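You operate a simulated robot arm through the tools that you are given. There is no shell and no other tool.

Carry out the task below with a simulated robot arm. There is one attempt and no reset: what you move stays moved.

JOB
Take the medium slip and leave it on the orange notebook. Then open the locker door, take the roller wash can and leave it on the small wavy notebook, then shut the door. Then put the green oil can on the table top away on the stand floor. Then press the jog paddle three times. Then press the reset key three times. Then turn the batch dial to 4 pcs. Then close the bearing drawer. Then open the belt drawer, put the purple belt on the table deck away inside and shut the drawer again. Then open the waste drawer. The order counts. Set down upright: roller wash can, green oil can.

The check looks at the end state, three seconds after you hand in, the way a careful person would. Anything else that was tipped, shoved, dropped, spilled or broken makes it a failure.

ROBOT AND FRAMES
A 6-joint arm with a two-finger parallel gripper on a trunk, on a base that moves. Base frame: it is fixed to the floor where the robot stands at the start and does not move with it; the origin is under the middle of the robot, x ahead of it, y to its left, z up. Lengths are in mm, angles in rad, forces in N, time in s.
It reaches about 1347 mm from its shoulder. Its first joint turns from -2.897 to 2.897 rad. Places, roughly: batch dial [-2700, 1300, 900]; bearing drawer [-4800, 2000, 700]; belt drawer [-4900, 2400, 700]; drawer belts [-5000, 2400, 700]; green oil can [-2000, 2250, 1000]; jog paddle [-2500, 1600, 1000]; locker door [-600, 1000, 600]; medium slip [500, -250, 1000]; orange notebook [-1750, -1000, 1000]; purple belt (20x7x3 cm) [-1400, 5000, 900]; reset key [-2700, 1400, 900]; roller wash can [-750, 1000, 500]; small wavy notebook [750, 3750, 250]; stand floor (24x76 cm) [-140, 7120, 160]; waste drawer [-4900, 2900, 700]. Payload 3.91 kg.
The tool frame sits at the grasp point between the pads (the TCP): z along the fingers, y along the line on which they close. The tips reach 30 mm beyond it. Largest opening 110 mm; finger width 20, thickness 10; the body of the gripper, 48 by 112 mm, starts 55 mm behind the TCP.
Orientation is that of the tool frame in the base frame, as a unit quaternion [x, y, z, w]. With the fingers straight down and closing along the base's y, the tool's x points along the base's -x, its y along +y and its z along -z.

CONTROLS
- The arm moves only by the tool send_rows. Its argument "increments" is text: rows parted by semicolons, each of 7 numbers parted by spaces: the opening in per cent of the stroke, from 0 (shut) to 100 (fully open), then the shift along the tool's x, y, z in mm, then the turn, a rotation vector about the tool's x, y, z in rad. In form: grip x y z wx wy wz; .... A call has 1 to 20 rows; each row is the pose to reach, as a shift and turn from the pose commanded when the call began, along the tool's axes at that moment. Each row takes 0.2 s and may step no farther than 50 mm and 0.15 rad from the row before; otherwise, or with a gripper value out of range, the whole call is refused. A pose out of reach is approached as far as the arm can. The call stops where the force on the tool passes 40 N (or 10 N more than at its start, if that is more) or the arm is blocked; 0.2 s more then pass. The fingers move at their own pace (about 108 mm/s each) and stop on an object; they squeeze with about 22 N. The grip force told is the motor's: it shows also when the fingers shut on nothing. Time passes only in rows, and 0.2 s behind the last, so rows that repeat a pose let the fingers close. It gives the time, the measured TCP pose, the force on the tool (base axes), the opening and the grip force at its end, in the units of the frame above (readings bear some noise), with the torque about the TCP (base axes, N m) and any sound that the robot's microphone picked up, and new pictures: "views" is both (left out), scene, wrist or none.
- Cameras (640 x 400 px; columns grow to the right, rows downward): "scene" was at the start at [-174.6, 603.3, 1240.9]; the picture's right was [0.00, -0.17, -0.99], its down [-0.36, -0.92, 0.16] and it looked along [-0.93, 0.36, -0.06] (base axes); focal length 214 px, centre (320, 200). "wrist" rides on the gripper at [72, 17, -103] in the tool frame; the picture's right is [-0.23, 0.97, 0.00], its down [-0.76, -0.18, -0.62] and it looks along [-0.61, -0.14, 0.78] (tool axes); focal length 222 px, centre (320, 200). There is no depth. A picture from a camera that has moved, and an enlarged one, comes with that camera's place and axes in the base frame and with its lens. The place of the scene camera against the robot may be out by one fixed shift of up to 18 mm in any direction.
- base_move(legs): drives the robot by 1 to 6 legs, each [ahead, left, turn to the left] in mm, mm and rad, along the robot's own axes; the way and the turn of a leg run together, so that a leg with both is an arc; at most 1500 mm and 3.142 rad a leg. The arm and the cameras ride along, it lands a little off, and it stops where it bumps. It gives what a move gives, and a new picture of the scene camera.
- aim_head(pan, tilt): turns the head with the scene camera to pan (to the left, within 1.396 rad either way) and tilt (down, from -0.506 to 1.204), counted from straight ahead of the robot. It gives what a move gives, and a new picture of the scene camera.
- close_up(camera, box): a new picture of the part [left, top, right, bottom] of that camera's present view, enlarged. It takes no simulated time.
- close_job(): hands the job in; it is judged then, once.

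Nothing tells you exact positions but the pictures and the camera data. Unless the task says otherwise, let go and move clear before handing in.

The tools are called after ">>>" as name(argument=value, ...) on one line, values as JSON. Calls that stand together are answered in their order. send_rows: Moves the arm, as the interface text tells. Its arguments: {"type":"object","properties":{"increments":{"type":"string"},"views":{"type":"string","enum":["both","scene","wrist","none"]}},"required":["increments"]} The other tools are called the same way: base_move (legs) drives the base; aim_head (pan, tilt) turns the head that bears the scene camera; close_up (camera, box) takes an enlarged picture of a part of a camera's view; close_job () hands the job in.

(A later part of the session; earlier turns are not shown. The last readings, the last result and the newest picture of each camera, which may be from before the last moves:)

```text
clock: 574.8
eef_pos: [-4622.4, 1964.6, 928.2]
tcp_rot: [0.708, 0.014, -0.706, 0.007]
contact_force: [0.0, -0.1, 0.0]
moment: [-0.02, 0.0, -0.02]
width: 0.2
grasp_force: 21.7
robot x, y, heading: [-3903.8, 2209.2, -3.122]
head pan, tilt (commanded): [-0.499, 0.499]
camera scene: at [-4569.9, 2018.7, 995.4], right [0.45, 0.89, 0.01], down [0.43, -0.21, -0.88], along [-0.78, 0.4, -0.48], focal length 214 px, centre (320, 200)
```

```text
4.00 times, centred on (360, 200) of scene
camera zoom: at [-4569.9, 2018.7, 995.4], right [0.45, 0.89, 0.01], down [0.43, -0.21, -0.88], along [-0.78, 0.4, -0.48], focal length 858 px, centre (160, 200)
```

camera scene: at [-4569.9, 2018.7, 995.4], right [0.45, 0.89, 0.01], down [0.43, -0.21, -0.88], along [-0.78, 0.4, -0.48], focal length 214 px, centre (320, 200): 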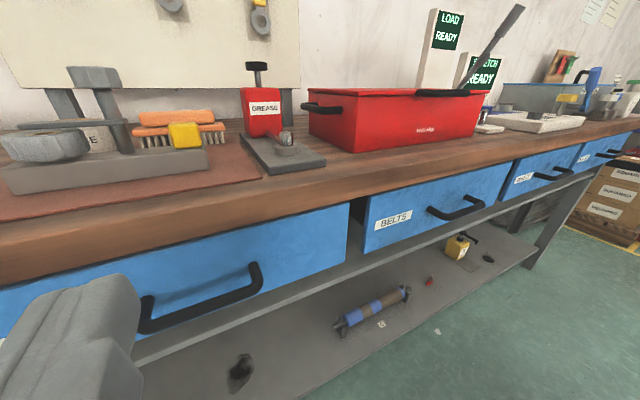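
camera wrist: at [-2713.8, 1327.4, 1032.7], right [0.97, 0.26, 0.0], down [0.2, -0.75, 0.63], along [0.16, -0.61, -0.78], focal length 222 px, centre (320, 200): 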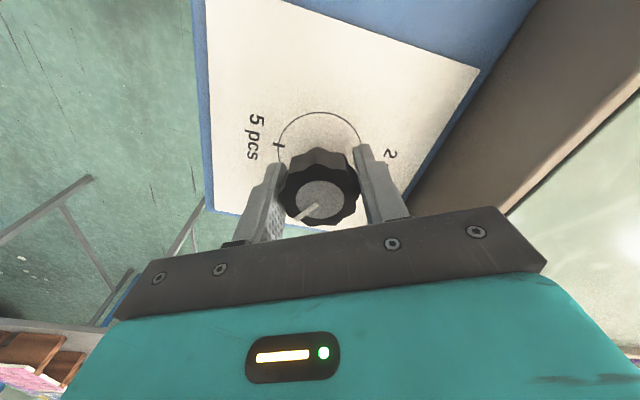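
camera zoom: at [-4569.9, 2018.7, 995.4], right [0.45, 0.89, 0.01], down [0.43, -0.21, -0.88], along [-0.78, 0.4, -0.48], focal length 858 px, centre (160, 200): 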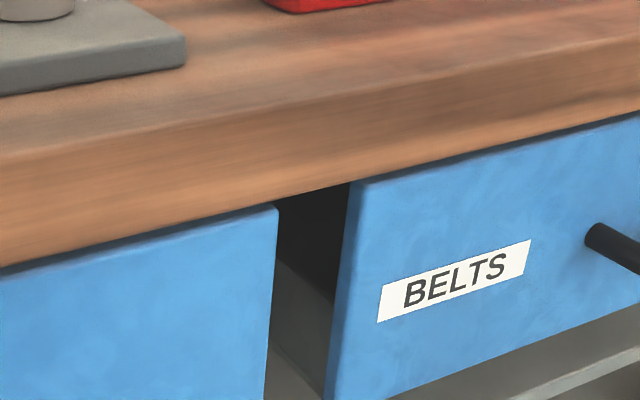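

The second push stopped at the same spot, so the bearing drawer is shut. Next, the belt drawer: I'll reposition and roll the gripper 90° so the fingers close vertically on its horizontal handle.

>>> base_move(legs=[[-163, -428, 0]])

>>> send_rows(increments="40 10 0 0 0 0 0.143; 40 20 0 0 0 0 0.286; 40 30 0 0 0 0 0.429; 40 40 0 0 0 0 0.572; 40 50 0 0 0 0 0.715; 40 60 0 0 0 0 0.858; 40 70 0 0 0 0 1.001; 40 80 0 0 0 0 1.144; 40 90 0 0 0 0 1.287; 40 95 0 0 0 0 1.43; 40 100 0 0 0 0 1.571; 40 100 0 0 0 0 1.571", views="both")

```text
clock: 577.5
eef_pos: [-4468.2, 2388.3, 928.6]
tcp_rot: [0.708, 0.014, -0.706, 0.008]
contact_force: [0.0, -0.2, 0.0]
moment: [0.03, -0.03, 0.02]
width: 0.0
grasp_force: 22.6
robot x, y, heading: [-3752.1, 2629.4, -3.12]
head pan, tilt (commanded): [-0.499, 0.499]
camera scene: at [-4416.0, 2442.5, 995.4], right [0.45, 0.89, 0.01], down [0.43, -0.21, -0.88], along [-0.78, 0.4, -0.48], focal length 214 px, centre (320, 200)
```

scene: 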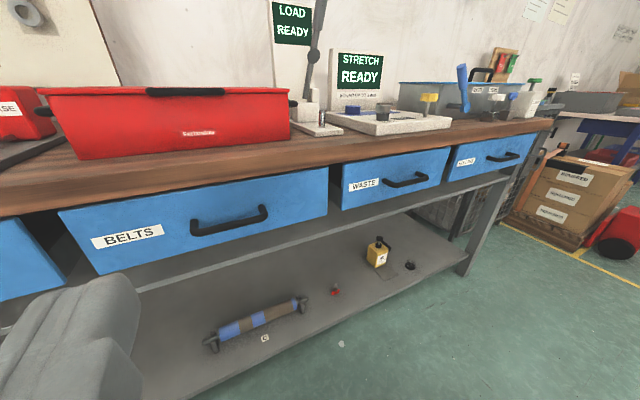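

```text
clock: 580.1
eef_pos: [-4435.5, 2398.4, 1062.4]
tcp_rot: [0.629, -0.497, -0.455, 0.389]
contact_force: [0.6, -0.3, 0.2]
moment: [0.0, 0.02, -0.01]
width: 44.0
grasp_force: 0.1
out of reach, approached as far as the arm can: row 3, 4, 5, 6, 7, 8, 9, 10, 11, 12
robot x, y, heading: [-3748.0, 2634.0, -3.115]
head pan, tilt (commanded): [-0.499, 0.499]
camera scene: at [-4377.1, 2480.0, 1050.4], right [0.7, 0.2, -0.69], down [0.42, -0.89, 0.17], along [-0.58, -0.41, -0.7], focal length 214 px, centre (320, 200)
camera wrist: at [-4334.2, 2326.5, 1094.2], right [-0.29, 0.02, 0.96], down [0.57, 0.8, 0.15], along [-0.77, 0.59, -0.24], focal length 222 px, centre (320, 200)
```

scene: 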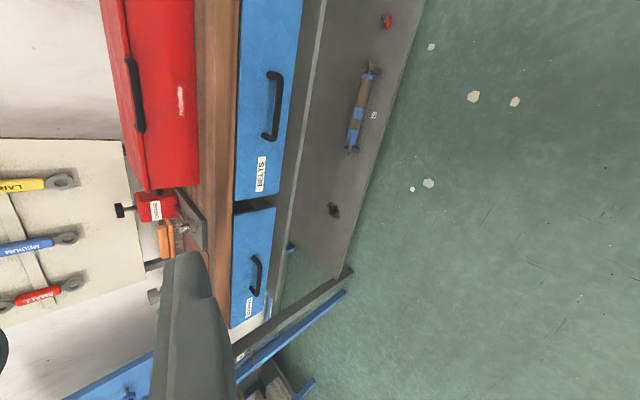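
wrist: 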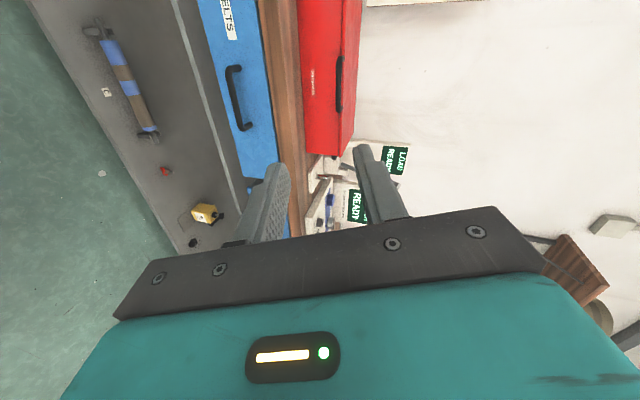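

That roll direction isn't reachable here. I'll undo it and try the opposite roll, further out.

>>> send_rows(increments="40 0 0 0 0 0 -0.143; 40 0 0 0 0 0 -0.286; 40 0 0 0 0 0 -0.429; 40 0 0 0 0 0 -0.572; 40 0 0 0 0 0 -0.715; 40 0 0 0 0 0 -0.858; 40 0 0 0 0 0 -1.001; 40 0 0 0 0 0 -1.144; 40 0 0 0 0 0 -1.287; 40 0 0 0 0 0 -1.43; 40 0 0 0 0 0 -1.571; 40 0 0 0 0 0 -1.571", views="none")

>>> send_rows(increments="40 0 0 20 0 0 -0.143; 40 0 0 40 0 0 -0.286; 40 0 0 60 0 0 -0.429; 40 0 0 80 0 0 -0.572; 40 0 0 100 0 0 -0.715; 40 0 0 120 0 0 -0.858; 40 0 0 140 0 0 -1.001; 40 0 0 150 0 0 -1.144; 40 0 0 150 0 0 -1.287; 40 0 0 150 0 0 -1.43; 40 0 0 150 0 0 -1.571; 40 0 0 150 0 0 -1.571", views="both")

```text
clock: 582.7
eef_pos: [-4443.2, 2389.9, 1053.3]
tcp_rot: [0.796, 0.094, -0.596, -0.046]
contact_force: [0.3, 0.2, -0.5]
moment: [0.05, -0.01, -0.02]
width: 44.0
grasp_force: 0.0
robot x, y, heading: [-3746.5, 2629.3, -3.117]
head pan, tilt (commanded): [-0.499, 0.499]
```

```text
clock: 585.3
eef_pos: [-4585.0, 2385.1, 1010.1]
tcp_rot: [0.497, 0.629, -0.388, -0.455]
contact_force: [0.5, 0.5, 0.2]
moment: [-0.01, 0.0, -0.01]
width: 44.0
grasp_force: 0.1
robot x, y, heading: [-3749.6, 2630.6, -3.118]
head pan, tilt (commanded): [-0.499, 0.499]
camera scene: at [-4539.1, 2324.0, 1056.6], right [0.22, -0.16, 0.96], down [0.38, 0.92, 0.07], along [-0.9, 0.35, 0.27], focal length 214 px, centre (320, 200)
camera wrist: at [-4488.7, 2461.9, 1037.4], right [0.29, -0.02, -0.96], down [0.62, -0.76, 0.2], along [-0.73, -0.65, -0.2], focal length 222 px, centre (320, 200)
```

scene: 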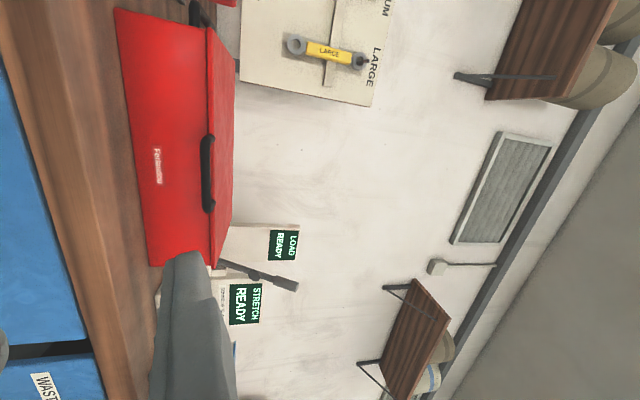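
wrist: 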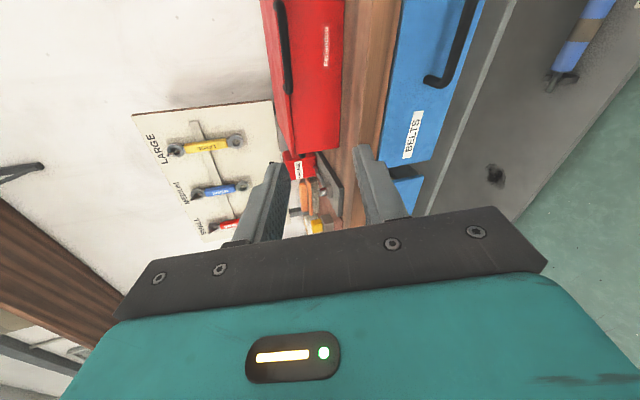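

The opposite roll works (closing axis nearly vertical). I'll square up the orientation, checking reachability.

>>> send_rows(increments="40 0 0 0 0.1 0 0.07; 40 0 0 0 0.2 0 0.14; 40 0 0 0 0.29 0 0.207; 40 0 0 0 0.29 0 0.207", views="none")

```text
clock: 586.3
eef_pos: [-4587.3, 2383.9, 1010.4]
tcp_rot: [-0.488, -0.512, 0.52, 0.479]
contact_force: [0.1, -0.5, 0.5]
moment: [-0.01, 0.01, 0.0]
width: 43.9
grasp_force: 0.1
robot x, y, heading: [-3751.4, 2634.1, -3.119]
head pan, tilt (commanded): [-0.499, 0.499]
```

Orientation is now right (pointing −x, closing vertically). Moving to the belt drawer's handle.

>>> send_rows(increments="40 9 38 18 0 0 0; 40 18 76 37 0 0 0; 40 27 114 55 0 0 0; 40 37 153 73 0 0 0; 40 46 191 92 0 0 0; 40 55 229 110 0 0 0; 40 55 229 110 0 0 0", views="wrist")

>>> aim_head(pan=0, tilt=0.4)

```text
clock: 587.9
eef_pos: [-4699.1, 2425.3, 779.9]
tcp_rot: [-0.489, -0.512, 0.519, 0.479]
contact_force: [0.1, 1.1, 0.6]
moment: [0.0, 0.0, 0.01]
width: 44.1
grasp_force: 0.1
robot x, y, heading: [-3750.8, 2629.6, -3.117]
head pan, tilt (commanded): [-0.499, 0.499]
camera wrist: at [-4601.1, 2503.6, 760.9], right [0.02, -0.24, -0.97], down [0.67, -0.72, 0.19], along [-0.74, -0.65, 0.15], focal length 222 px, centre (320, 200)
```

wrist: 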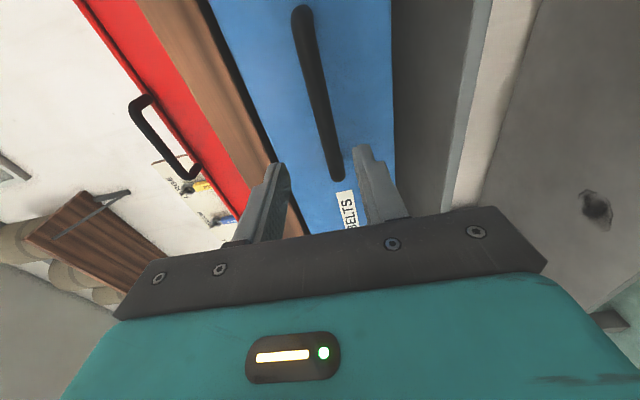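

```text
clock: 588.9
eef_pos: [-4699.7, 2425.1, 779.3]
tcp_rot: [-0.488, -0.513, 0.52, 0.479]
contact_force: [0.0, 0.4, 1.0]
moment: [0.0, 0.01, 0.03]
width: 44.1
grasp_force: 0.0
robot x, y, heading: [-3747.1, 2630.9, -3.114]
head pan, tilt (commanded): [0.0, 0.4]
camera scene: at [-4653.3, 2364.2, 783.6], right [0.0, 0.02, 1.0], down [0.33, 0.94, -0.02], along [-0.94, 0.33, -0.01], focal length 214 px, centre (320, 200)
```

scene: 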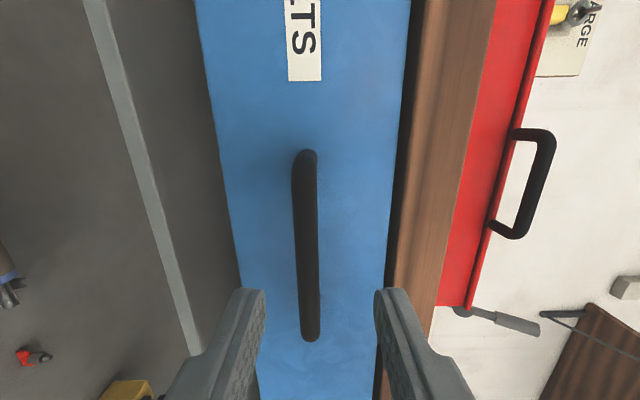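

The bar is at z≈767; I'll lower 12 mm, advance so the pads straddle it, and close.

>>> send_rows(increments="45 0 6 10 0 0 0; 45 0 12 25 0 0 0; 45 0 12 42 0 0 0; 45 0 12 57 0 0 0; 45 0 12 57 0 0 0; 0 0 12 57 0 0 0; 0 0 12 57 0 0 0; 0 0 12 57 0 0 0", views="scene")

```text
clock: 590.6
eef_pos: [-4755.4, 2422.6, 772.0]
tcp_rot: [-0.489, -0.509, 0.52, 0.481]
contact_force: [-2.3, -1.3, 28.1]
moment: [0.93, 0.32, -0.07]
width: 14.1
grasp_force: 45.5
robot x, y, heading: [-3748.1, 2628.6, -3.114]
head pan, tilt (commanded): [0.0, 0.4]
camera scene: at [-4708.9, 2361.4, 775.6], right [0.0, 0.02, 1.0], down [0.34, 0.94, -0.02], along [-0.94, 0.34, 0.0], focal length 214 px, centre (320, 200)
```

scene: 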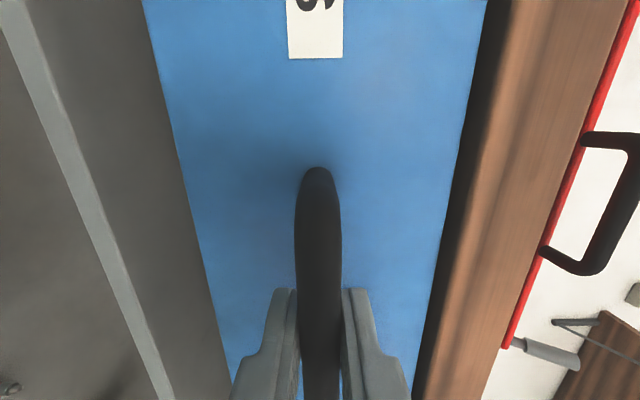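

Handle gripped. I'll relieve the small vertical offset and pull the drawer straight out about 215 mm.

>>> send_rows(increments="0 0 -5 0 0 0 0; 0 -0.8 -5 -12 0 0 0; 0 -1.6 -5 -24 0 0 0; 0 -2.3 -5 -36 0 0 0; 0 -3.1 -5 -48 0 0 0; 0 -3.9 -5 -60 0 0 0; 0 -4.7 -5 -72 0 0 0; 0 -5.5 -5 -84 0 0 0; 0 -6.2 -5 -96 0 0 0; 0 -7 -5 -108 0 0 0; 0 -7.8 -5 -120 0 0 0; 0 -8.6 -5 -132 0 0 0; 0 -9.4 -5 -144 0 0 0; 0 -10.1 -5 -156 0 0 0; 0 -10.9 -5 -168 0 0 0; 0 -11.7 -5 -180 0 0 0; 0 -12.5 -5 -192 0 0 0; 0 -13.3 -5 -204 0 0 0; 0 -14 -5 -215 0 0 0", views="scene")

```text
clock: 594.5
eef_pos: [-4551.2, 2422.9, 772.4]
tcp_rot: [-0.488, -0.515, 0.518, 0.478]
contact_force: [2.6, -1.5, -10.8]
moment: [0.93, -0.16, 0.39]
width: 14.0
grasp_force: 45.2
robot x, y, heading: [-3748.4, 2632.8, -3.119]
head pan, tilt (commanded): [0.0, 0.4]
stopped in row 19: the force on the tool passed its limit at 41 N (the readings are from after the stop); the commanded pose is now the measured one
camera scene: at [-4503.9, 2361.8, 776.0], right [-0.01, 0.01, 1.0], down [0.33, 0.94, -0.01], along [-0.94, 0.33, -0.01], focal length 214 px, centre (320, 200)
```

scene: 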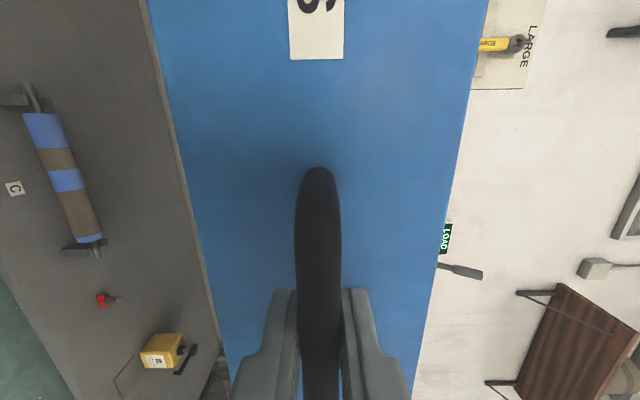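

The belt drawer is open ~204 mm (at its stop). I'll release the handle and back off.

>>> send_rows(increments="50 0 0 0 0 0 0; 50 0 0 0 0 0 0; 50 0 0 -25 0 0 0; 50 -3 0 -60 0 0 0; 50 -3 0 -95 0 0 0; 50 -3 -30 -110 0 0 0; 50 -3 -70 -110 0 0 0; 50 -3 -110 -110 0 0 0; 50 -3 -150 -110 0 0 0; 50 -3 -190 -110 0 0 0; 50 -3 -230 -110 0 0 0; 50 -3 -270 -110 0 0 0", views="none")

>>> aim_head(pan=0, tilt=0.4)

```text
clock: 597.1
eef_pos: [-4441.8, 2430.2, 1046.5]
tcp_rot: [-0.489, -0.513, 0.519, 0.478]
contact_force: [-0.2, 0.4, -0.4]
moment: [-0.02, 0.03, -0.04]
width: 54.9
grasp_force: 0.1
robot x, y, heading: [-3747.3, 2635.2, -3.121]
head pan, tilt (commanded): [0.0, 0.4]
```

```text
clock: 597.7
eef_pos: [-4441.5, 2431.1, 1045.3]
tcp_rot: [-0.489, -0.513, 0.519, 0.478]
contact_force: [-0.2, -0.3, -0.8]
moment: [0.0, -0.01, -0.01]
width: 55.0
grasp_force: 0.0
robot x, y, heading: [-3744.3, 2630.9, -3.114]
head pan, tilt (commanded): [0.0, 0.4]
camera scene: at [-4395.3, 2369.2, 1049.1], right [0.0, 0.02, 1.0], down [0.33, 0.94, -0.01], along [-0.94, 0.33, -0.01], focal length 214 px, centre (320, 200)
```

scene: 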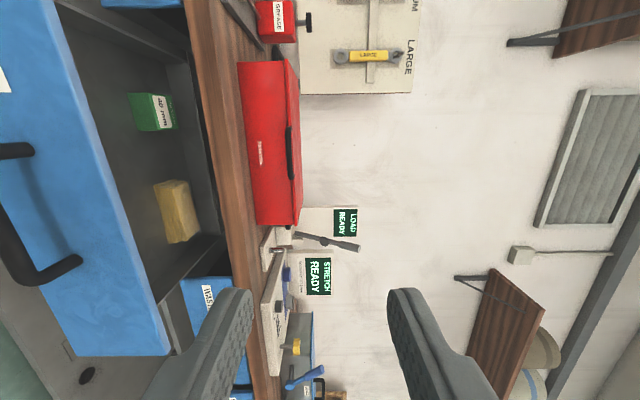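

The drawer is open with a green and a yellow box inside. Now I'll fold the arm to travel and go fetch the purple belt via the north route.

>>> send_rows(increments="0 0 0 -10 -0.143 0 0; 0 0 0 -20 -0.286 0 0; 0 0 0 -30 -0.429 0 0; 0 0 0 -40 -0.572 0 0; 0 0 0 -50 -0.715 0 0; 0 0 0 -60 -0.858 0 0; 0 0 0 -70 -1.001 0 0; 0 0 0 -80 -1.144 0 0; 0 0 0 -90 -1.287 0 0; 0 0 0 -100 -1.43 0 0; 0 0 0 -110 -1.571 0 0", views="none")

>>> send_rows(increments="0 15 15 -5 0 0 0.143; 0 30 30 -10 0 0 0.286; 0 45 45 -15 0 0 0.429; 0 60 60 -20 0 0 0.572; 0 75 75 -25 0 0 0.715; 0 90 90 -30 0 0 0.858; 0 105 105 -35 0 0 1.001; 0 120 120 -40 0 0 1.144; 0 135 135 -45 0 0 1.287; 0 150 150 -50 0 0 1.43; 0 160 160 -55 0 0 1.571", views="none")

```text
clock: 600.1
eef_pos: [-4330.8, 2438.3, 1044.1]
tcp_rot: [0.684, 0.73, -0.005, 0.008]
contact_force: [0.3, 0.1, 0.1]
moment: [0.03, 0.03, -0.01]
width: 0.1
grasp_force: 22.2
robot x, y, heading: [-3748.1, 2634.7, -3.115]
head pan, tilt (commanded): [0.0, 0.4]
```

```text
clock: 602.5
eef_pos: [-4183.1, 2611.5, 1097.6]
tcp_rot: [0.999, 0.032, 0.002, 0.008]
contact_force: [-0.3, -0.3, -0.4]
moment: [-0.03, 0.0, 0.02]
width: 0.0
grasp_force: 21.8
robot x, y, heading: [-3752.8, 2633.6, -3.112]
head pan, tilt (commanded): [0.0, 0.4]
```

>>> aim_head(pan=0.2, tilt=-0.4)

```text
clock: 603.6
eef_pos: [-4183.1, 2612.2, 1097.8]
tcp_rot: [0.999, 0.034, 0.002, 0.008]
contact_force: [-0.5, 0.1, -0.8]
moment: [0.0, 0.03, 0.0]
width: 0.0
grasp_force: 22.4
robot x, y, heading: [-3749.1, 2635.1, -3.114]
head pan, tilt (commanded): [0.201, -0.4]
camera scene: at [-4321.0, 2597.4, 1158.2], right [-0.06, 0.97, -0.22], down [0.93, -0.02, -0.38], along [-0.37, -0.22, -0.9], focal length 214 px, centre (320, 200)
```

scene: 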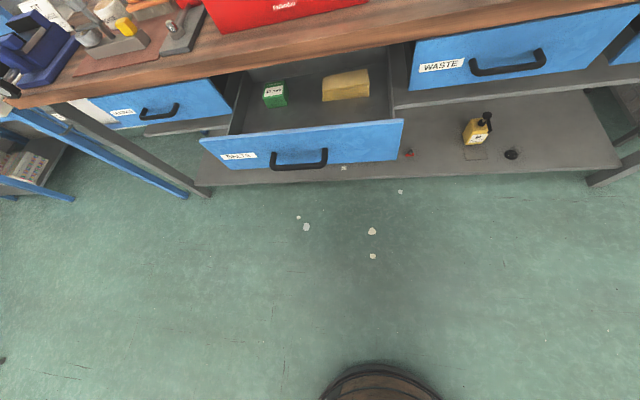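

The front half of the belt drawer is free (about x −4780…−4625, y 2240…2640). Now I'll drive north for the belt.

>>> base_move(legs=[[0, 0, -1.57], [1480, -93, 0], [1480, -93, 0]])

```text
clock: 621.7
eef_pos: [-3704.0, 6033.5, 1098.3]
tcp_rot: [0.731, -0.683, -0.004, 0.007]
contact_force: [0.2, -0.9, -0.3]
moment: [0.0, 0.01, 0.05]
width: 0.2
grasp_force: 21.8
robot x, y, heading: [-3675.6, 5600.3, 1.6]
head pan, tilt (commanded): [0.201, -0.4]
camera scene: at [-3724.0, 6184.9, 1158.3], right [0.97, 0.07, -0.22], down [-0.02, -0.93, -0.38], along [-0.22, 0.37, -0.9], focal length 214 px, centre (320, 200)
```

scene: 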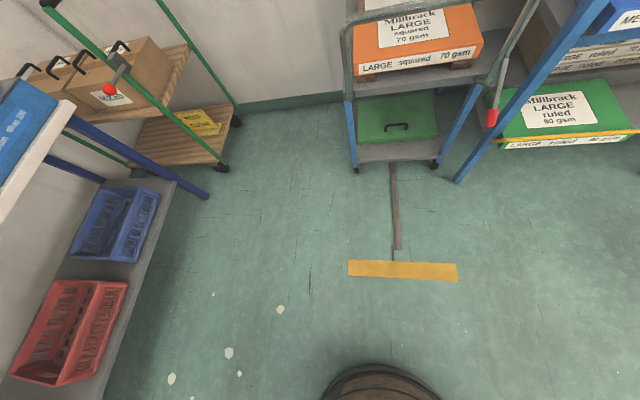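

>>> base_move(legs=[[80, -1379, 0], [37, -801, 0]])

>>> aim_head(pan=-1.2, tilt=0.3)

```text
clock: 632.4
eef_pos: [-1550.0, 6201.7, 1097.2]
tcp_rot: [0.73, -0.684, -0.004, 0.007]
contact_force: [0.0, 1.1, -0.3]
moment: [0.03, 0.01, 0.04]
width: 0.0
grasp_force: 21.4
robot x, y, heading: [-1532.1, 5766.8, 1.599]
head pan, tilt (commanded): [0.201, -0.4]
camera scene: at [-1568.2, 6351.9, 1158.3], right [0.97, 0.06, -0.22], down [-0.02, -0.93, -0.38], along [-0.22, 0.37, -0.9], focal length 214 px, centre (320, 200)
```

scene: 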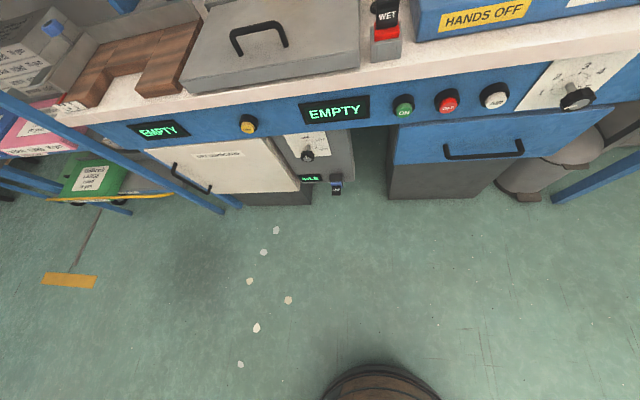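

```text
clock: 633.9
eef_pos: [-1548.7, 6201.2, 1097.3]
tcp_rot: [0.729, -0.684, -0.004, 0.006]
contact_force: [0.0, -0.1, 0.5]
moment: [0.03, -0.02, -0.01]
width: 0.0
grasp_force: 21.8
robot x, y, heading: [-1525.0, 5764.0, 1.595]
head pan, tilt (commanded): [-1.201, 0.3]
camera scene: at [-1462.2, 6298.0, 1194.7], right [0.38, 0.03, 0.93], down [-0.21, -0.97, 0.11], along [0.9, -0.24, -0.36], focal length 214 px, centre (320, 200)
```

scene: 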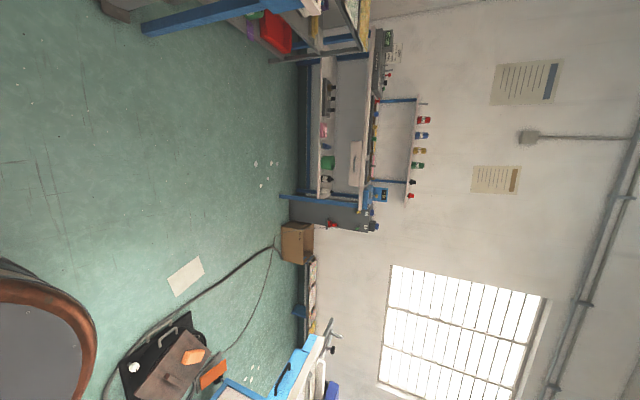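

Turning to face south toward the bench deck.

>>> base_move(legs=[[0, 0, -3.14]])

>>> aim_head(pan=0, tilt=-0.45)

```text
clock: 641.7
eef_pos: [-1512.9, 5331.7, 1097.3]
tcp_rot: [0.689, 0.725, 0.007, 0.003]
contact_force: [0.4, 0.3, 0.9]
moment: [-0.03, 0.01, 0.06]
width: 0.0
grasp_force: 22.3
robot x, y, heading: [-1531.1, 5768.8, -1.563]
head pan, tilt (commanded): [-1.201, 0.3]
camera scene: at [-1594.1, 5254.1, 1194.8], right [-0.38, -0.02, 0.93], down [0.23, 0.97, 0.11], along [-0.9, 0.25, -0.36], focal length 214 px, centre (320, 200)
```

scene: 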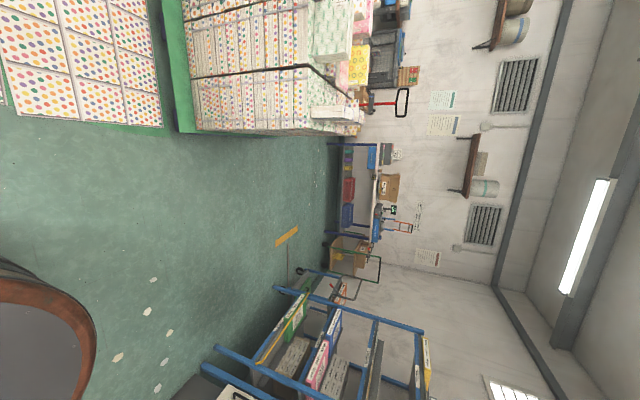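

```text
clock: 643.1
eef_pos: [-1512.9, 5331.6, 1097.9]
tcp_rot: [0.689, 0.724, 0.007, 0.005]
contact_force: [0.2, 1.2, 0.1]
moment: [0.01, 0.03, 0.03]
width: 0.0
grasp_force: 22.7
robot x, y, heading: [-1526.5, 5770.3, -1.561]
head pan, tilt (commanded): [0.0, -0.45]
camera scene: at [-1503.4, 5194.2, 1159.6], right [-1.0, -0.05, -0.02], down [-0.04, 0.9, -0.43], along [0.04, -0.43, -0.9], focal length 214 px, centre (320, 200)
```

scene: 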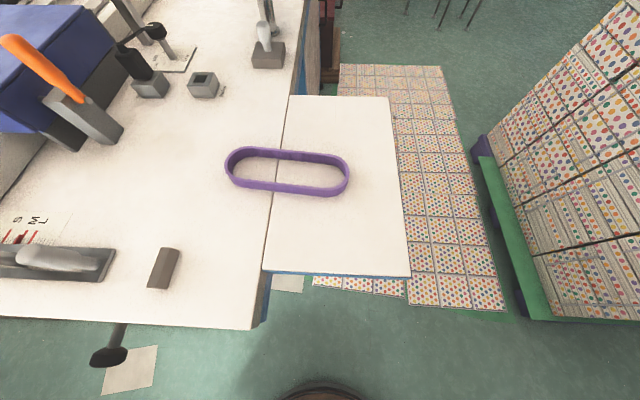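

The purple belt is an oval loop at about (−1441, 5003), deck z≈856, long axis nearly along x. I'll turn the gripper to close across its 70 mm width and hover above it.

>>> send_rows(increments="95 -27.6 4.6 8.2 0 0 0.142; 95 -55.2 9.3 16.3 0 0 0.284; 95 -82.9 13.9 24.5 0 0 0.426; 95 -110.5 18.5 32.7 0 0 0.568; 95 -138.1 23.2 40.8 0 0 0.71; 95 -165.7 27.8 49 0 0 0.852; 95 -193.3 32.4 57.2 0 0 0.994; 95 -220.9 37.1 65.3 0 0 1.136; 95 -248.6 41.7 73.5 0 0 1.278; 95 -276.2 46.3 81.7 0 0 1.42; 95 -303.8 51 89.8 0 0 1.562; 95 -331.4 55.6 98 0 0 1.705; 95 -331.4 55.6 98 0 0 1.705", views="wrist")

>>> aim_head(pan=0, tilt=0.5)

```text
clock: 645.9
eef_pos: [-1439.4, 5002.3, 999.0]
tcp_rot: [0.999, -0.042, 0.007, -0.003]
contact_force: [-0.8, -0.1, 0.0]
moment: [0.01, 0.0, -0.01]
width: 104.3
grasp_force: 0.1
robot x, y, heading: [-1526.7, 5766.5, -1.563]
head pan, tilt (commanded): [0.0, -0.45]
camera wrist: at [-1370.4, 4978.9, 1104.0], right [-0.31, -0.95, -0.01], down [-0.75, 0.24, 0.61], along [-0.58, 0.2, -0.79], focal length 222 px, centre (320, 200)
```

wrist: 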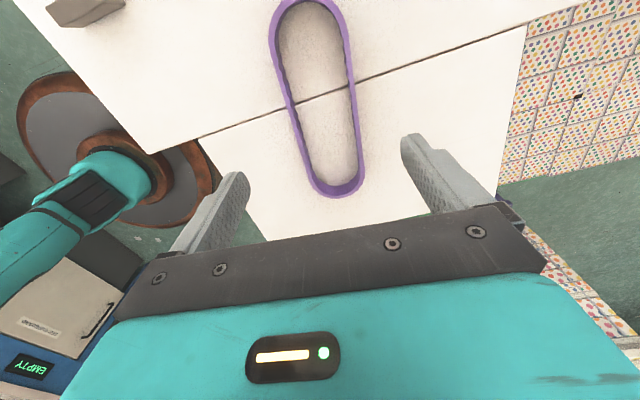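

```text
clock: 647.1
eef_pos: [-1438.8, 5003.9, 1000.4]
tcp_rot: [0.999, -0.044, 0.008, -0.003]
contact_force: [-0.2, -0.3, -0.9]
moment: [0.01, 0.0, 0.0]
width: 104.4
grasp_force: 0.0
robot x, y, heading: [-1526.4, 5766.5, -1.56]
head pan, tilt (commanded): [0.0, 0.499]
camera scene: at [-1499.5, 5017.7, 1040.6], right [0.08, 1.0, 0.01], down [0.87, -0.08, 0.49], along [0.49, -0.04, -0.87], focal length 214 px, centre (320, 200)
```

scene: 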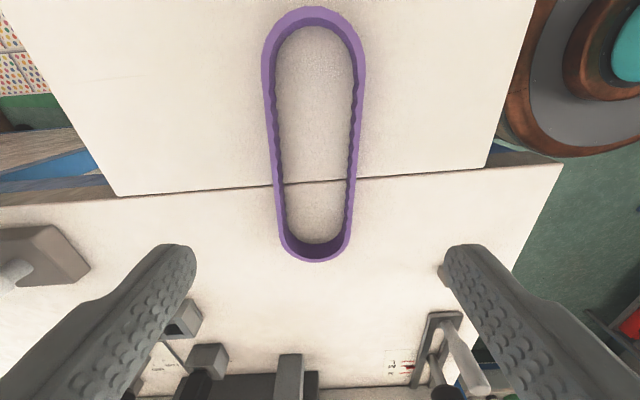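

The belt is centred well (3 mm off). I'll descend until the tips are near the deck.

>>> send_rows(increments="95 0 3 35 0 0 0; 95 0 3 70 0 0 0; 95 0 3 92 0 0 0; 95 0 3 100 0 0 0; 95 0 3 100 0 0 0", views="both")

```text
clock: 648.4
eef_pos: [-1439.0, 5000.7, 897.9]
tcp_rot: [0.999, -0.043, 0.007, -0.002]
contact_force: [0.2, 0.8, 0.7]
moment: [0.0, -0.02, -0.03]
width: 104.3
grasp_force: 0.0
robot x, y, heading: [-1529.2, 5765.2, -1.562]
head pan, tilt (commanded): [0.0, 0.499]
camera scene: at [-1499.4, 5015.2, 938.9], right [0.08, 1.0, 0.01], down [0.87, -0.08, 0.49], along [0.49, -0.04, -0.87], focal length 214 px, centre (320, 200)
camera wrist: at [-1370.3, 4976.8, 1002.4], right [-0.31, -0.95, -0.01], down [-0.75, 0.24, 0.61], along [-0.58, 0.2, -0.79], focal length 222 px, centre (320, 200)
```

scene: 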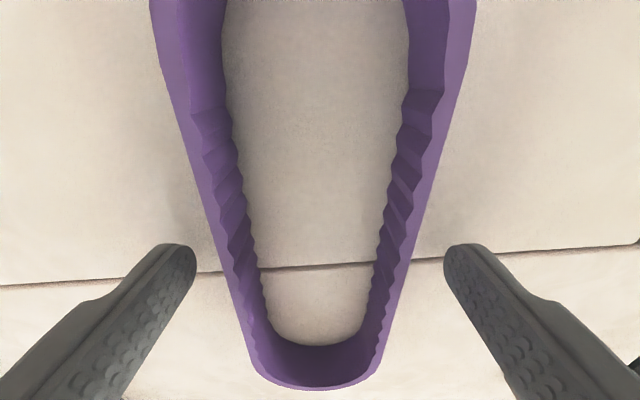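
wrist: 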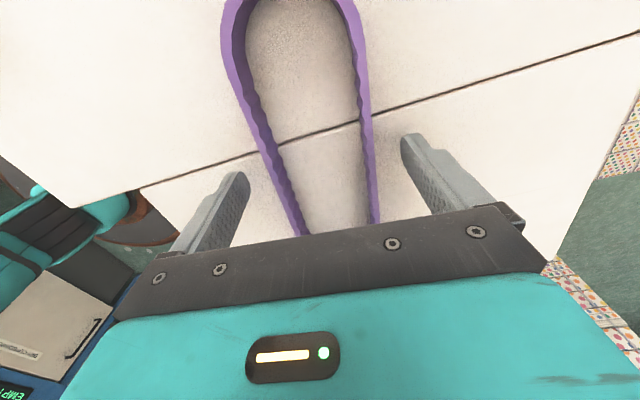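

>>> send_rows(increments="95 0 0 4 0 0 0; 95 0 0 7 0 0 0; 95 0 0 7 0 0 0", views="none")

>>> send_rows(increments="75 0 0 0 0 0 0; 60 0 0 0 0 0 0; 45 0 0 0 0 0 0; 30 0 0 0 0 0 0; 0 0 0 0 0 0 0; 0 0 0 0 0 0 0", views="both")

```text
clock: 649.1
eef_pos: [-1439.1, 5001.4, 891.3]
tcp_rot: [0.999, -0.043, 0.007, -0.002]
contact_force: [0.4, 0.7, -0.7]
moment: [0.02, 0.01, 0.0]
width: 104.6
grasp_force: 0.2
robot x, y, heading: [-1529.6, 5768.2, -1.561]
head pan, tilt (commanded): [0.0, 0.499]
```

```text
clock: 650.5
eef_pos: [-1437.8, 5001.3, 892.0]
tcp_rot: [0.999, -0.043, 0.007, -0.003]
contact_force: [0.1, -1.8, 2.5]
moment: [-0.16, 0.05, -0.02]
width: 65.4
grasp_force: 22.0
robot x, y, heading: [-1528.3, 5769.4, -1.557]
head pan, tilt (commanded): [0.0, 0.499]
camera scene: at [-1498.3, 5015.5, 932.2], right [0.08, 1.0, 0.0], down [0.87, -0.08, 0.49], along [0.49, -0.04, -0.87], focal length 214 px, centre (320, 200)
camera wrist: at [-1369.3, 4977.1, 995.7], right [-0.31, -0.95, -0.01], down [-0.75, 0.24, 0.61], along [-0.58, 0.2, -0.79], focal length 222 px, centre (320, 200)
```

scene: 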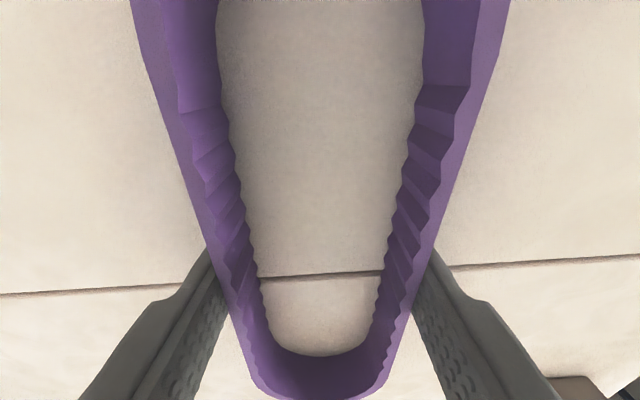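
wrist: 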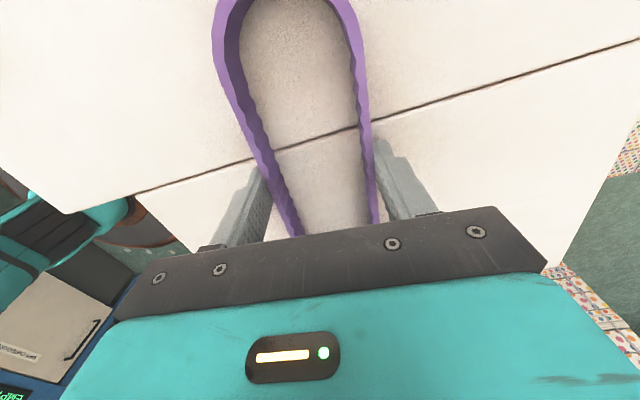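

Gripped at 65 mm. Lifting and checking.

>>> send_rows(increments="0 0 0 -15 0 0 0; 0 0 0 -40 0 0 0; 0 0 0 -80 0 0 0; 0 0 0 -120 0 0 0; 0 0 0 -160 0 0 0; 0 0 0 -200 0 0 0", views="both")

```text
clock: 652.0
eef_pos: [-1440.7, 4999.2, 1090.0]
tcp_rot: [0.999, -0.043, 0.008, -0.003]
contact_force: [0.0, -0.1, -1.0]
moment: [-0.01, 0.02, -0.03]
width: 65.2
grasp_force: 21.8
robot x, y, heading: [-1532.3, 5768.1, -1.561]
head pan, tilt (commanded): [0.0, 0.499]
camera scene: at [-1502.0, 5013.5, 1130.5], right [0.08, 1.0, 0.01], down [0.87, -0.08, 0.49], along [0.49, -0.04, -0.87], focal length 214 px, centre (320, 200)
camera wrist: at [-1372.9, 4975.0, 1193.9], right [-0.31, -0.95, -0.01], down [-0.75, 0.24, 0.61], along [-0.58, 0.2, -0.79], focal length 222 px, centre (320, 200)
```

scene: 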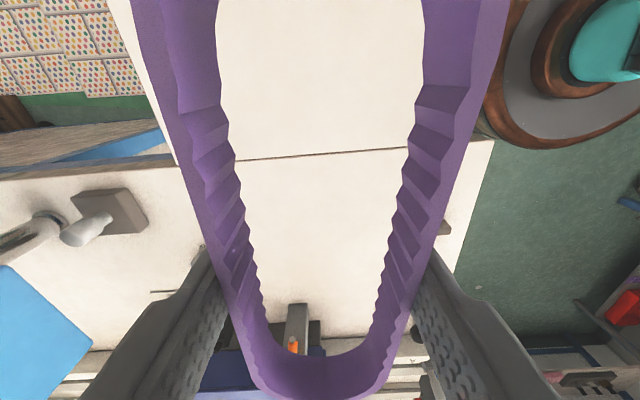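
wrist: 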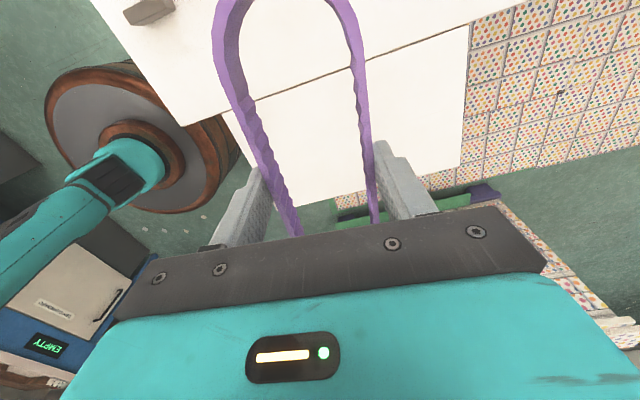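

The belt is held firmly. I'll retract, face west, and drive back along the same route to the drawers.

>>> send_rows(increments="0 -14.7 -38.7 -1.3 0 0 0; 0 -29.4 -77.5 -2.5 0 0 0; 0 -44.1 -116.2 -3.8 0 0 0; 0 -58.9 -154.9 -5 0 0 0; 0 -73.6 -193.6 -6.3 0 0 0; 0 -88.3 -232.4 -7.5 0 0 0; 0 -103 -271.1 -8.8 0 0 0; 0 -117.7 -309.8 -10 0 0 0", views="none")

>>> base_move(legs=[[0, 0, -1.58], [770, 48, 0], [1300, 80, 0]])

```text
clock: 653.8
eef_pos: [-1530.1, 5318.8, 1096.8]
tcp_rot: [0.999, -0.043, 0.009, -0.003]
contact_force: [0.8, 0.1, -1.2]
moment: [0.04, 0.0, 0.0]
width: 65.2
grasp_force: 22.1
robot x, y, heading: [-1529.4, 5765.9, -1.561]
head pan, tilt (commanded): [0.0, 0.499]
```

```text
clock: 667.9
eef_pos: [-4046.1, 5707.2, 1097.1]
tcp_rot: [-0.654, 0.757, -0.007, -0.005]
contact_force: [-1.0, 0.6, -0.8]
moment: [0.03, 0.02, -0.02]
width: 65.4
grasp_force: 22.1
robot x, y, heading: [-3597.6, 5680.0, 3.09]
head pan, tilt (commanded): [0.0, 0.499]
camera scene: at [-4032.5, 5780.6, 1138.9], right [0.99, -0.14, 0.01], down [-0.13, -0.86, 0.49], along [-0.07, -0.49, -0.87], focal length 214 px, centre (320, 200)
```

scene: 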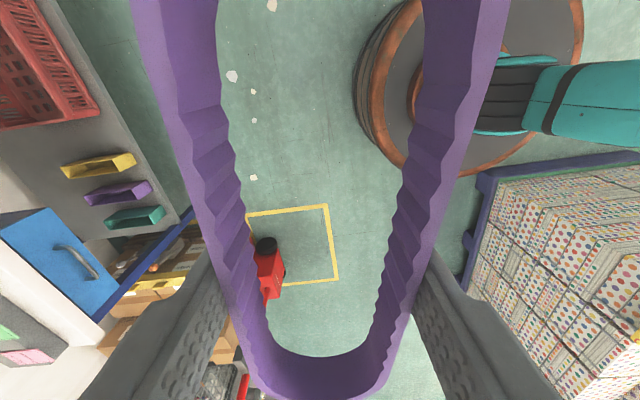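

>>> base_move(legs=[[-74, 1438, 0.05], [0, 1440, 0]])

```text
clock: 681.8
eef_pos: [-4126.7, 2847.0, 1097.5]
tcp_rot: [-0.635, 0.773, -0.007, -0.004]
contact_force: [-0.9, -0.1, -0.7]
moment: [-0.01, 0.01, -0.02]
width: 65.1
grasp_force: 21.8
robot x, y, heading: [-3682.2, 2800.9, 3.043]
head pan, tilt (commanded): [0.0, 0.499]
camera scene: at [-4110.6, 2919.9, 1138.9], right [0.98, -0.19, 0.01], down [-0.17, -0.85, 0.49], along [-0.09, -0.48, -0.87], focal length 214 px, centre (320, 200)
```

scene: 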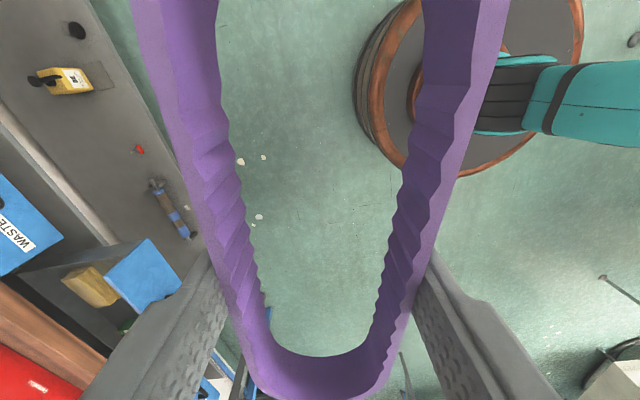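

>>> base_move(legs=[[132, 376, 0.1]])

>>> aim_head(pan=-0.9, tilt=0.2)

```text
clock: 684.3
eef_pos: [-4282.8, 2433.8, 1098.7]
tcp_rot: [-0.672, 0.741, -0.007, -0.003]
contact_force: [-0.9, 0.7, -0.2]
moment: [0.03, -0.01, -0.01]
width: 65.4
grasp_force: 22.4
robot x, y, heading: [-3836.0, 2429.8, 3.141]
head pan, tilt (commanded): [0.0, 0.499]
camera scene: at [-4272.6, 2507.5, 1138.9], right [1.0, -0.1, 0.0], down [-0.09, -0.87, 0.49], along [-0.04, -0.49, -0.87], focal length 214 px, centre (320, 200)
```

scene: 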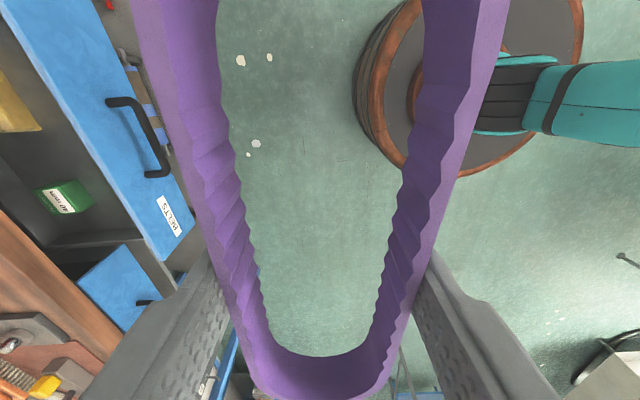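

```text
clock: 685.5
eef_pos: [-4283.0, 2434.2, 1098.1]
tcp_rot: [-0.672, 0.741, -0.007, -0.004]
contact_force: [0.3, 0.1, -1.4]
moment: [-0.01, -0.01, -0.03]
width: 65.5
grasp_force: 22.0
robot x, y, heading: [-3834.2, 2426.7, 3.141]
head pan, tilt (commanded): [-0.901, 0.201]
camera scene: at [-4197.4, 2528.5, 1171.9], right [0.62, -0.05, 0.79], down [-0.25, -0.96, 0.14], along [0.75, -0.28, -0.6], focal length 214 px, centre (320, 200)
```

scene: 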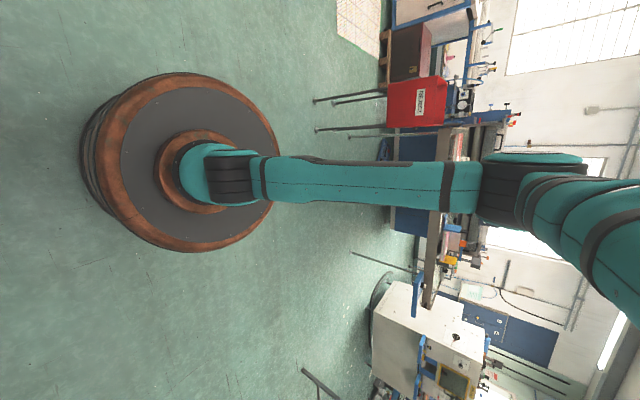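

I need to look the other way (pan +). I'll move the belt over the open drawer first, aligned with y.

>>> send_rows(increments="0 3.5 41.6 5 0 0 -0.01; 0 6.9 83.2 10 0 0 -0.02; 0 10.4 124.8 15 0 0 -0.03; 0 13.9 166.4 20 0 0 -0.04; 0 17.4 208 25 0 0 -0.05; 0 20.8 249.5 30 0 0 -0.06; 0 24.3 291.1 35 0 0 -0.07; 0 27.8 332.7 40 0 0 -0.08; 0 31.2 374.3 45 0 0 -0.09; 0 34.7 415.9 50 0 0 -0.098; 0 34.7 415.9 50 0 0 -0.098", views="wrist")

>>> aim_head(pan=0.5, tilt=0.3)

```text
clock: 687.9
eef_pos: [-4702.1, 2438.7, 1044.8]
tcp_rot: [-0.707, 0.707, -0.007, -0.004]
contact_force: [0.5, 0.0, -1.3]
moment: [0.0, 0.03, 0.02]
width: 65.3
grasp_force: 22.1
robot x, y, heading: [-3837.1, 2431.8, 3.137]
head pan, tilt (commanded): [-0.901, 0.201]
camera wrist: at [-4718.7, 2367.1, 1149.0], right [-0.97, 0.23, -0.01], down [0.17, 0.77, 0.61], along [0.14, 0.59, -0.79], focal length 222 px, centre (320, 200)
```

wrist: 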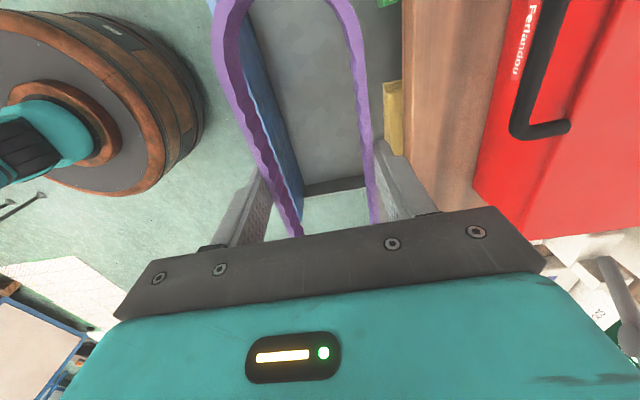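

```text
clock: 689.5
eef_pos: [-4700.4, 2439.4, 1045.8]
tcp_rot: [0.708, -0.707, 0.008, 0.005]
contact_force: [0.5, -0.4, 0.3]
moment: [0.0, 0.01, -0.01]
width: 65.2
grasp_force: 22.2
robot x, y, heading: [-3833.5, 2427.0, 3.138]
head pan, tilt (commanded): [0.499, 0.3]
camera scene: at [-4741.6, 2530.7, 1094.2], right [0.88, -0.01, -0.47], down [0.14, -0.95, 0.28], along [-0.45, -0.31, -0.84], focal length 214 px, centre (320, 200)
```

scene: 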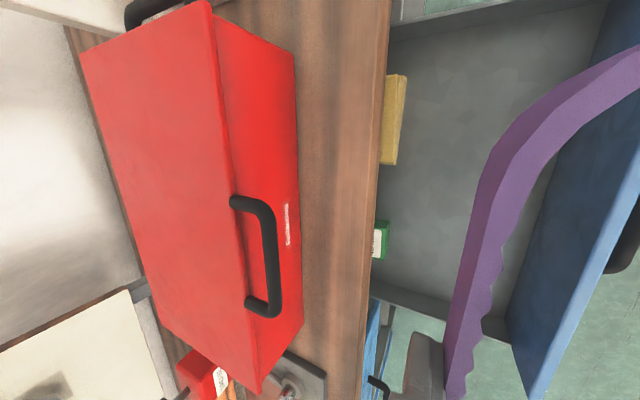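

Wood edge is at x≈−4793 and the drawer front's inner side about −4624, so the gripper fits. I'll tuck the head and lower the belt into the drawer.

>>> aim_head(pan=0, tilt=0.45)

>>> send_rows(increments="0 0 0 40 0 0 0; 0 0 0 80 0 0 0; 0 0 0 120 0 0 0; 0 0 0 160 0 0 0; 0 0 0 195 0 0 0; 0 0 0 225 0 0 0; 0 0 0 250 0 0 0; 0 0 0 270 0 0 0; 0 0 0 280 0 0 0", views="both")

```text
clock: 690.4
eef_pos: [-4701.8, 2438.9, 1045.1]
tcp_rot: [0.708, -0.707, 0.008, 0.005]
contact_force: [-0.2, -1.1, -0.6]
moment: [0.0, -0.01, 0.01]
width: 65.2
grasp_force: 22.0
robot x, y, heading: [-3838.6, 2425.2, 3.141]
head pan, tilt (commanded): [0.0, 0.45]
camera scene: at [-4697.0, 2516.6, 1084.6], right [1.0, 0.0, 0.0], down [0.0, -0.89, 0.45], along [0.0, -0.45, -0.89], focal length 214 px, centre (320, 200)
```

scene: 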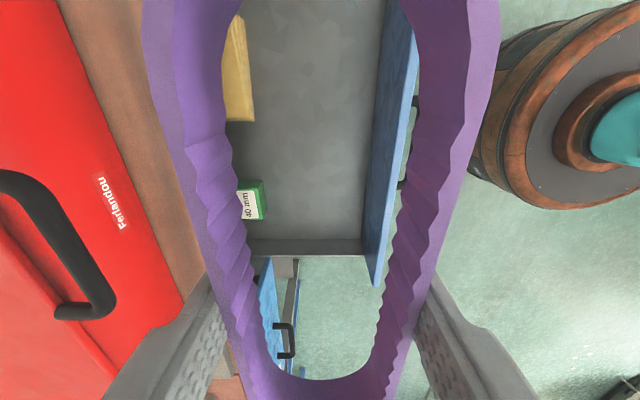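

```text
clock: 692.4
eef_pos: [-4698.6, 2434.4, 766.4]
tcp_rot: [-0.707, 0.708, -0.007, -0.004]
contact_force: [0.8, 0.4, -0.8]
moment: [0.03, 0.01, 0.02]
width: 65.3
grasp_force: 22.0
robot x, y, heading: [-3836.6, 2425.9, 3.132]
head pan, tilt (commanded): [0.0, 0.45]
camera scene: at [-4694.4, 2512.4, 805.6], right [1.0, 0.0, 0.0], down [0.0, -0.89, 0.45], along [0.0, -0.45, -0.89], focal length 214 px, centre (320, 200)
camera wrist: at [-4715.7, 2363.0, 870.1], right [-0.97, 0.23, -0.01], down [0.18, 0.77, 0.61], along [0.14, 0.59, -0.79], focal length 222 px, centre (320, 200)
```

scene: 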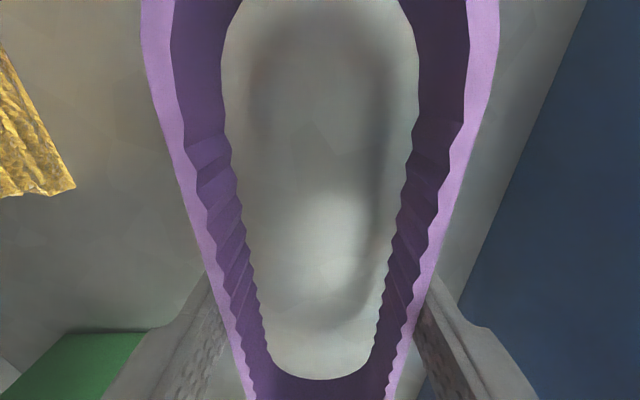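
wrist: 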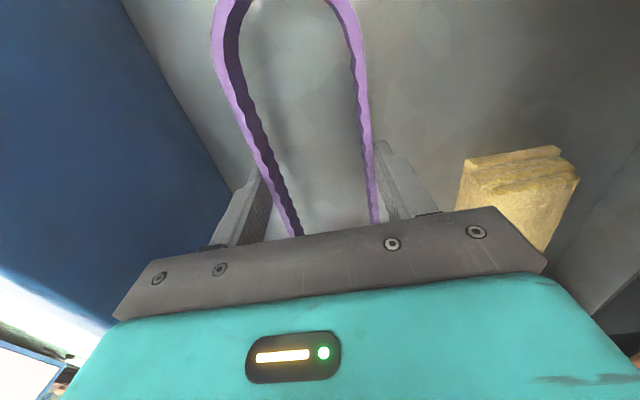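

The belt is inside; its shadow shows the floor is close. Lowering in small steps.

>>> send_rows(increments="0 0 0 6 0 0 0; 0 0 0 11 0 0 0; 0 0 0 14 0 0 0; 0 0 0 14 0 0 0", views="none")

>>> send_rows(increments="0 0 0 3 0 0 0; 0 0 0 6 0 0 0; 0 0 0 8 0 0 0; 0 0 0 8 0 0 0", views="scene")

```text
clock: 693.4
eef_pos: [-4698.5, 2434.1, 750.7]
tcp_rot: [0.707, -0.707, 0.006, 0.004]
contact_force: [0.0, -0.6, 0.0]
moment: [-0.01, 0.03, 0.0]
width: 65.4
grasp_force: 22.9
robot x, y, heading: [-3838.6, 2434.0, 3.138]
head pan, tilt (commanded): [0.0, 0.45]
```

```text
clock: 694.4
eef_pos: [-4699.2, 2433.4, 745.8]
tcp_rot: [0.707, -0.707, 0.005, 0.007]
contact_force: [-3.0, 2.2, 36.5]
moment: [0.02, 0.09, 0.02]
width: 65.2
grasp_force: 21.8
robot x, y, heading: [-3833.7, 2426.2, 3.142]
head pan, tilt (commanded): [0.0, 0.45]
camera scene: at [-4695.0, 2511.5, 786.8], right [1.0, 0.0, 0.0], down [0.0, -0.89, 0.45], along [0.0, -0.45, -0.89], focal length 214 px, centre (320, 200)
```

scene: 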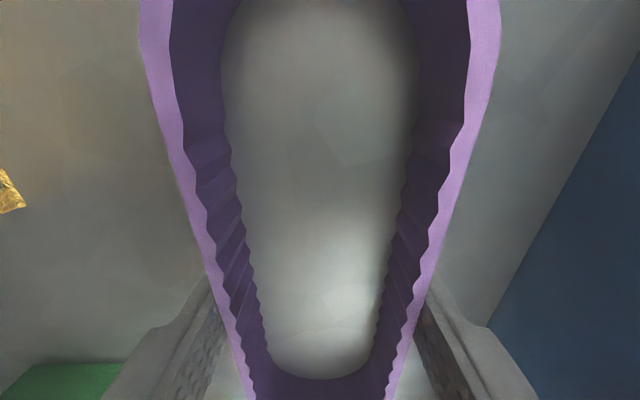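

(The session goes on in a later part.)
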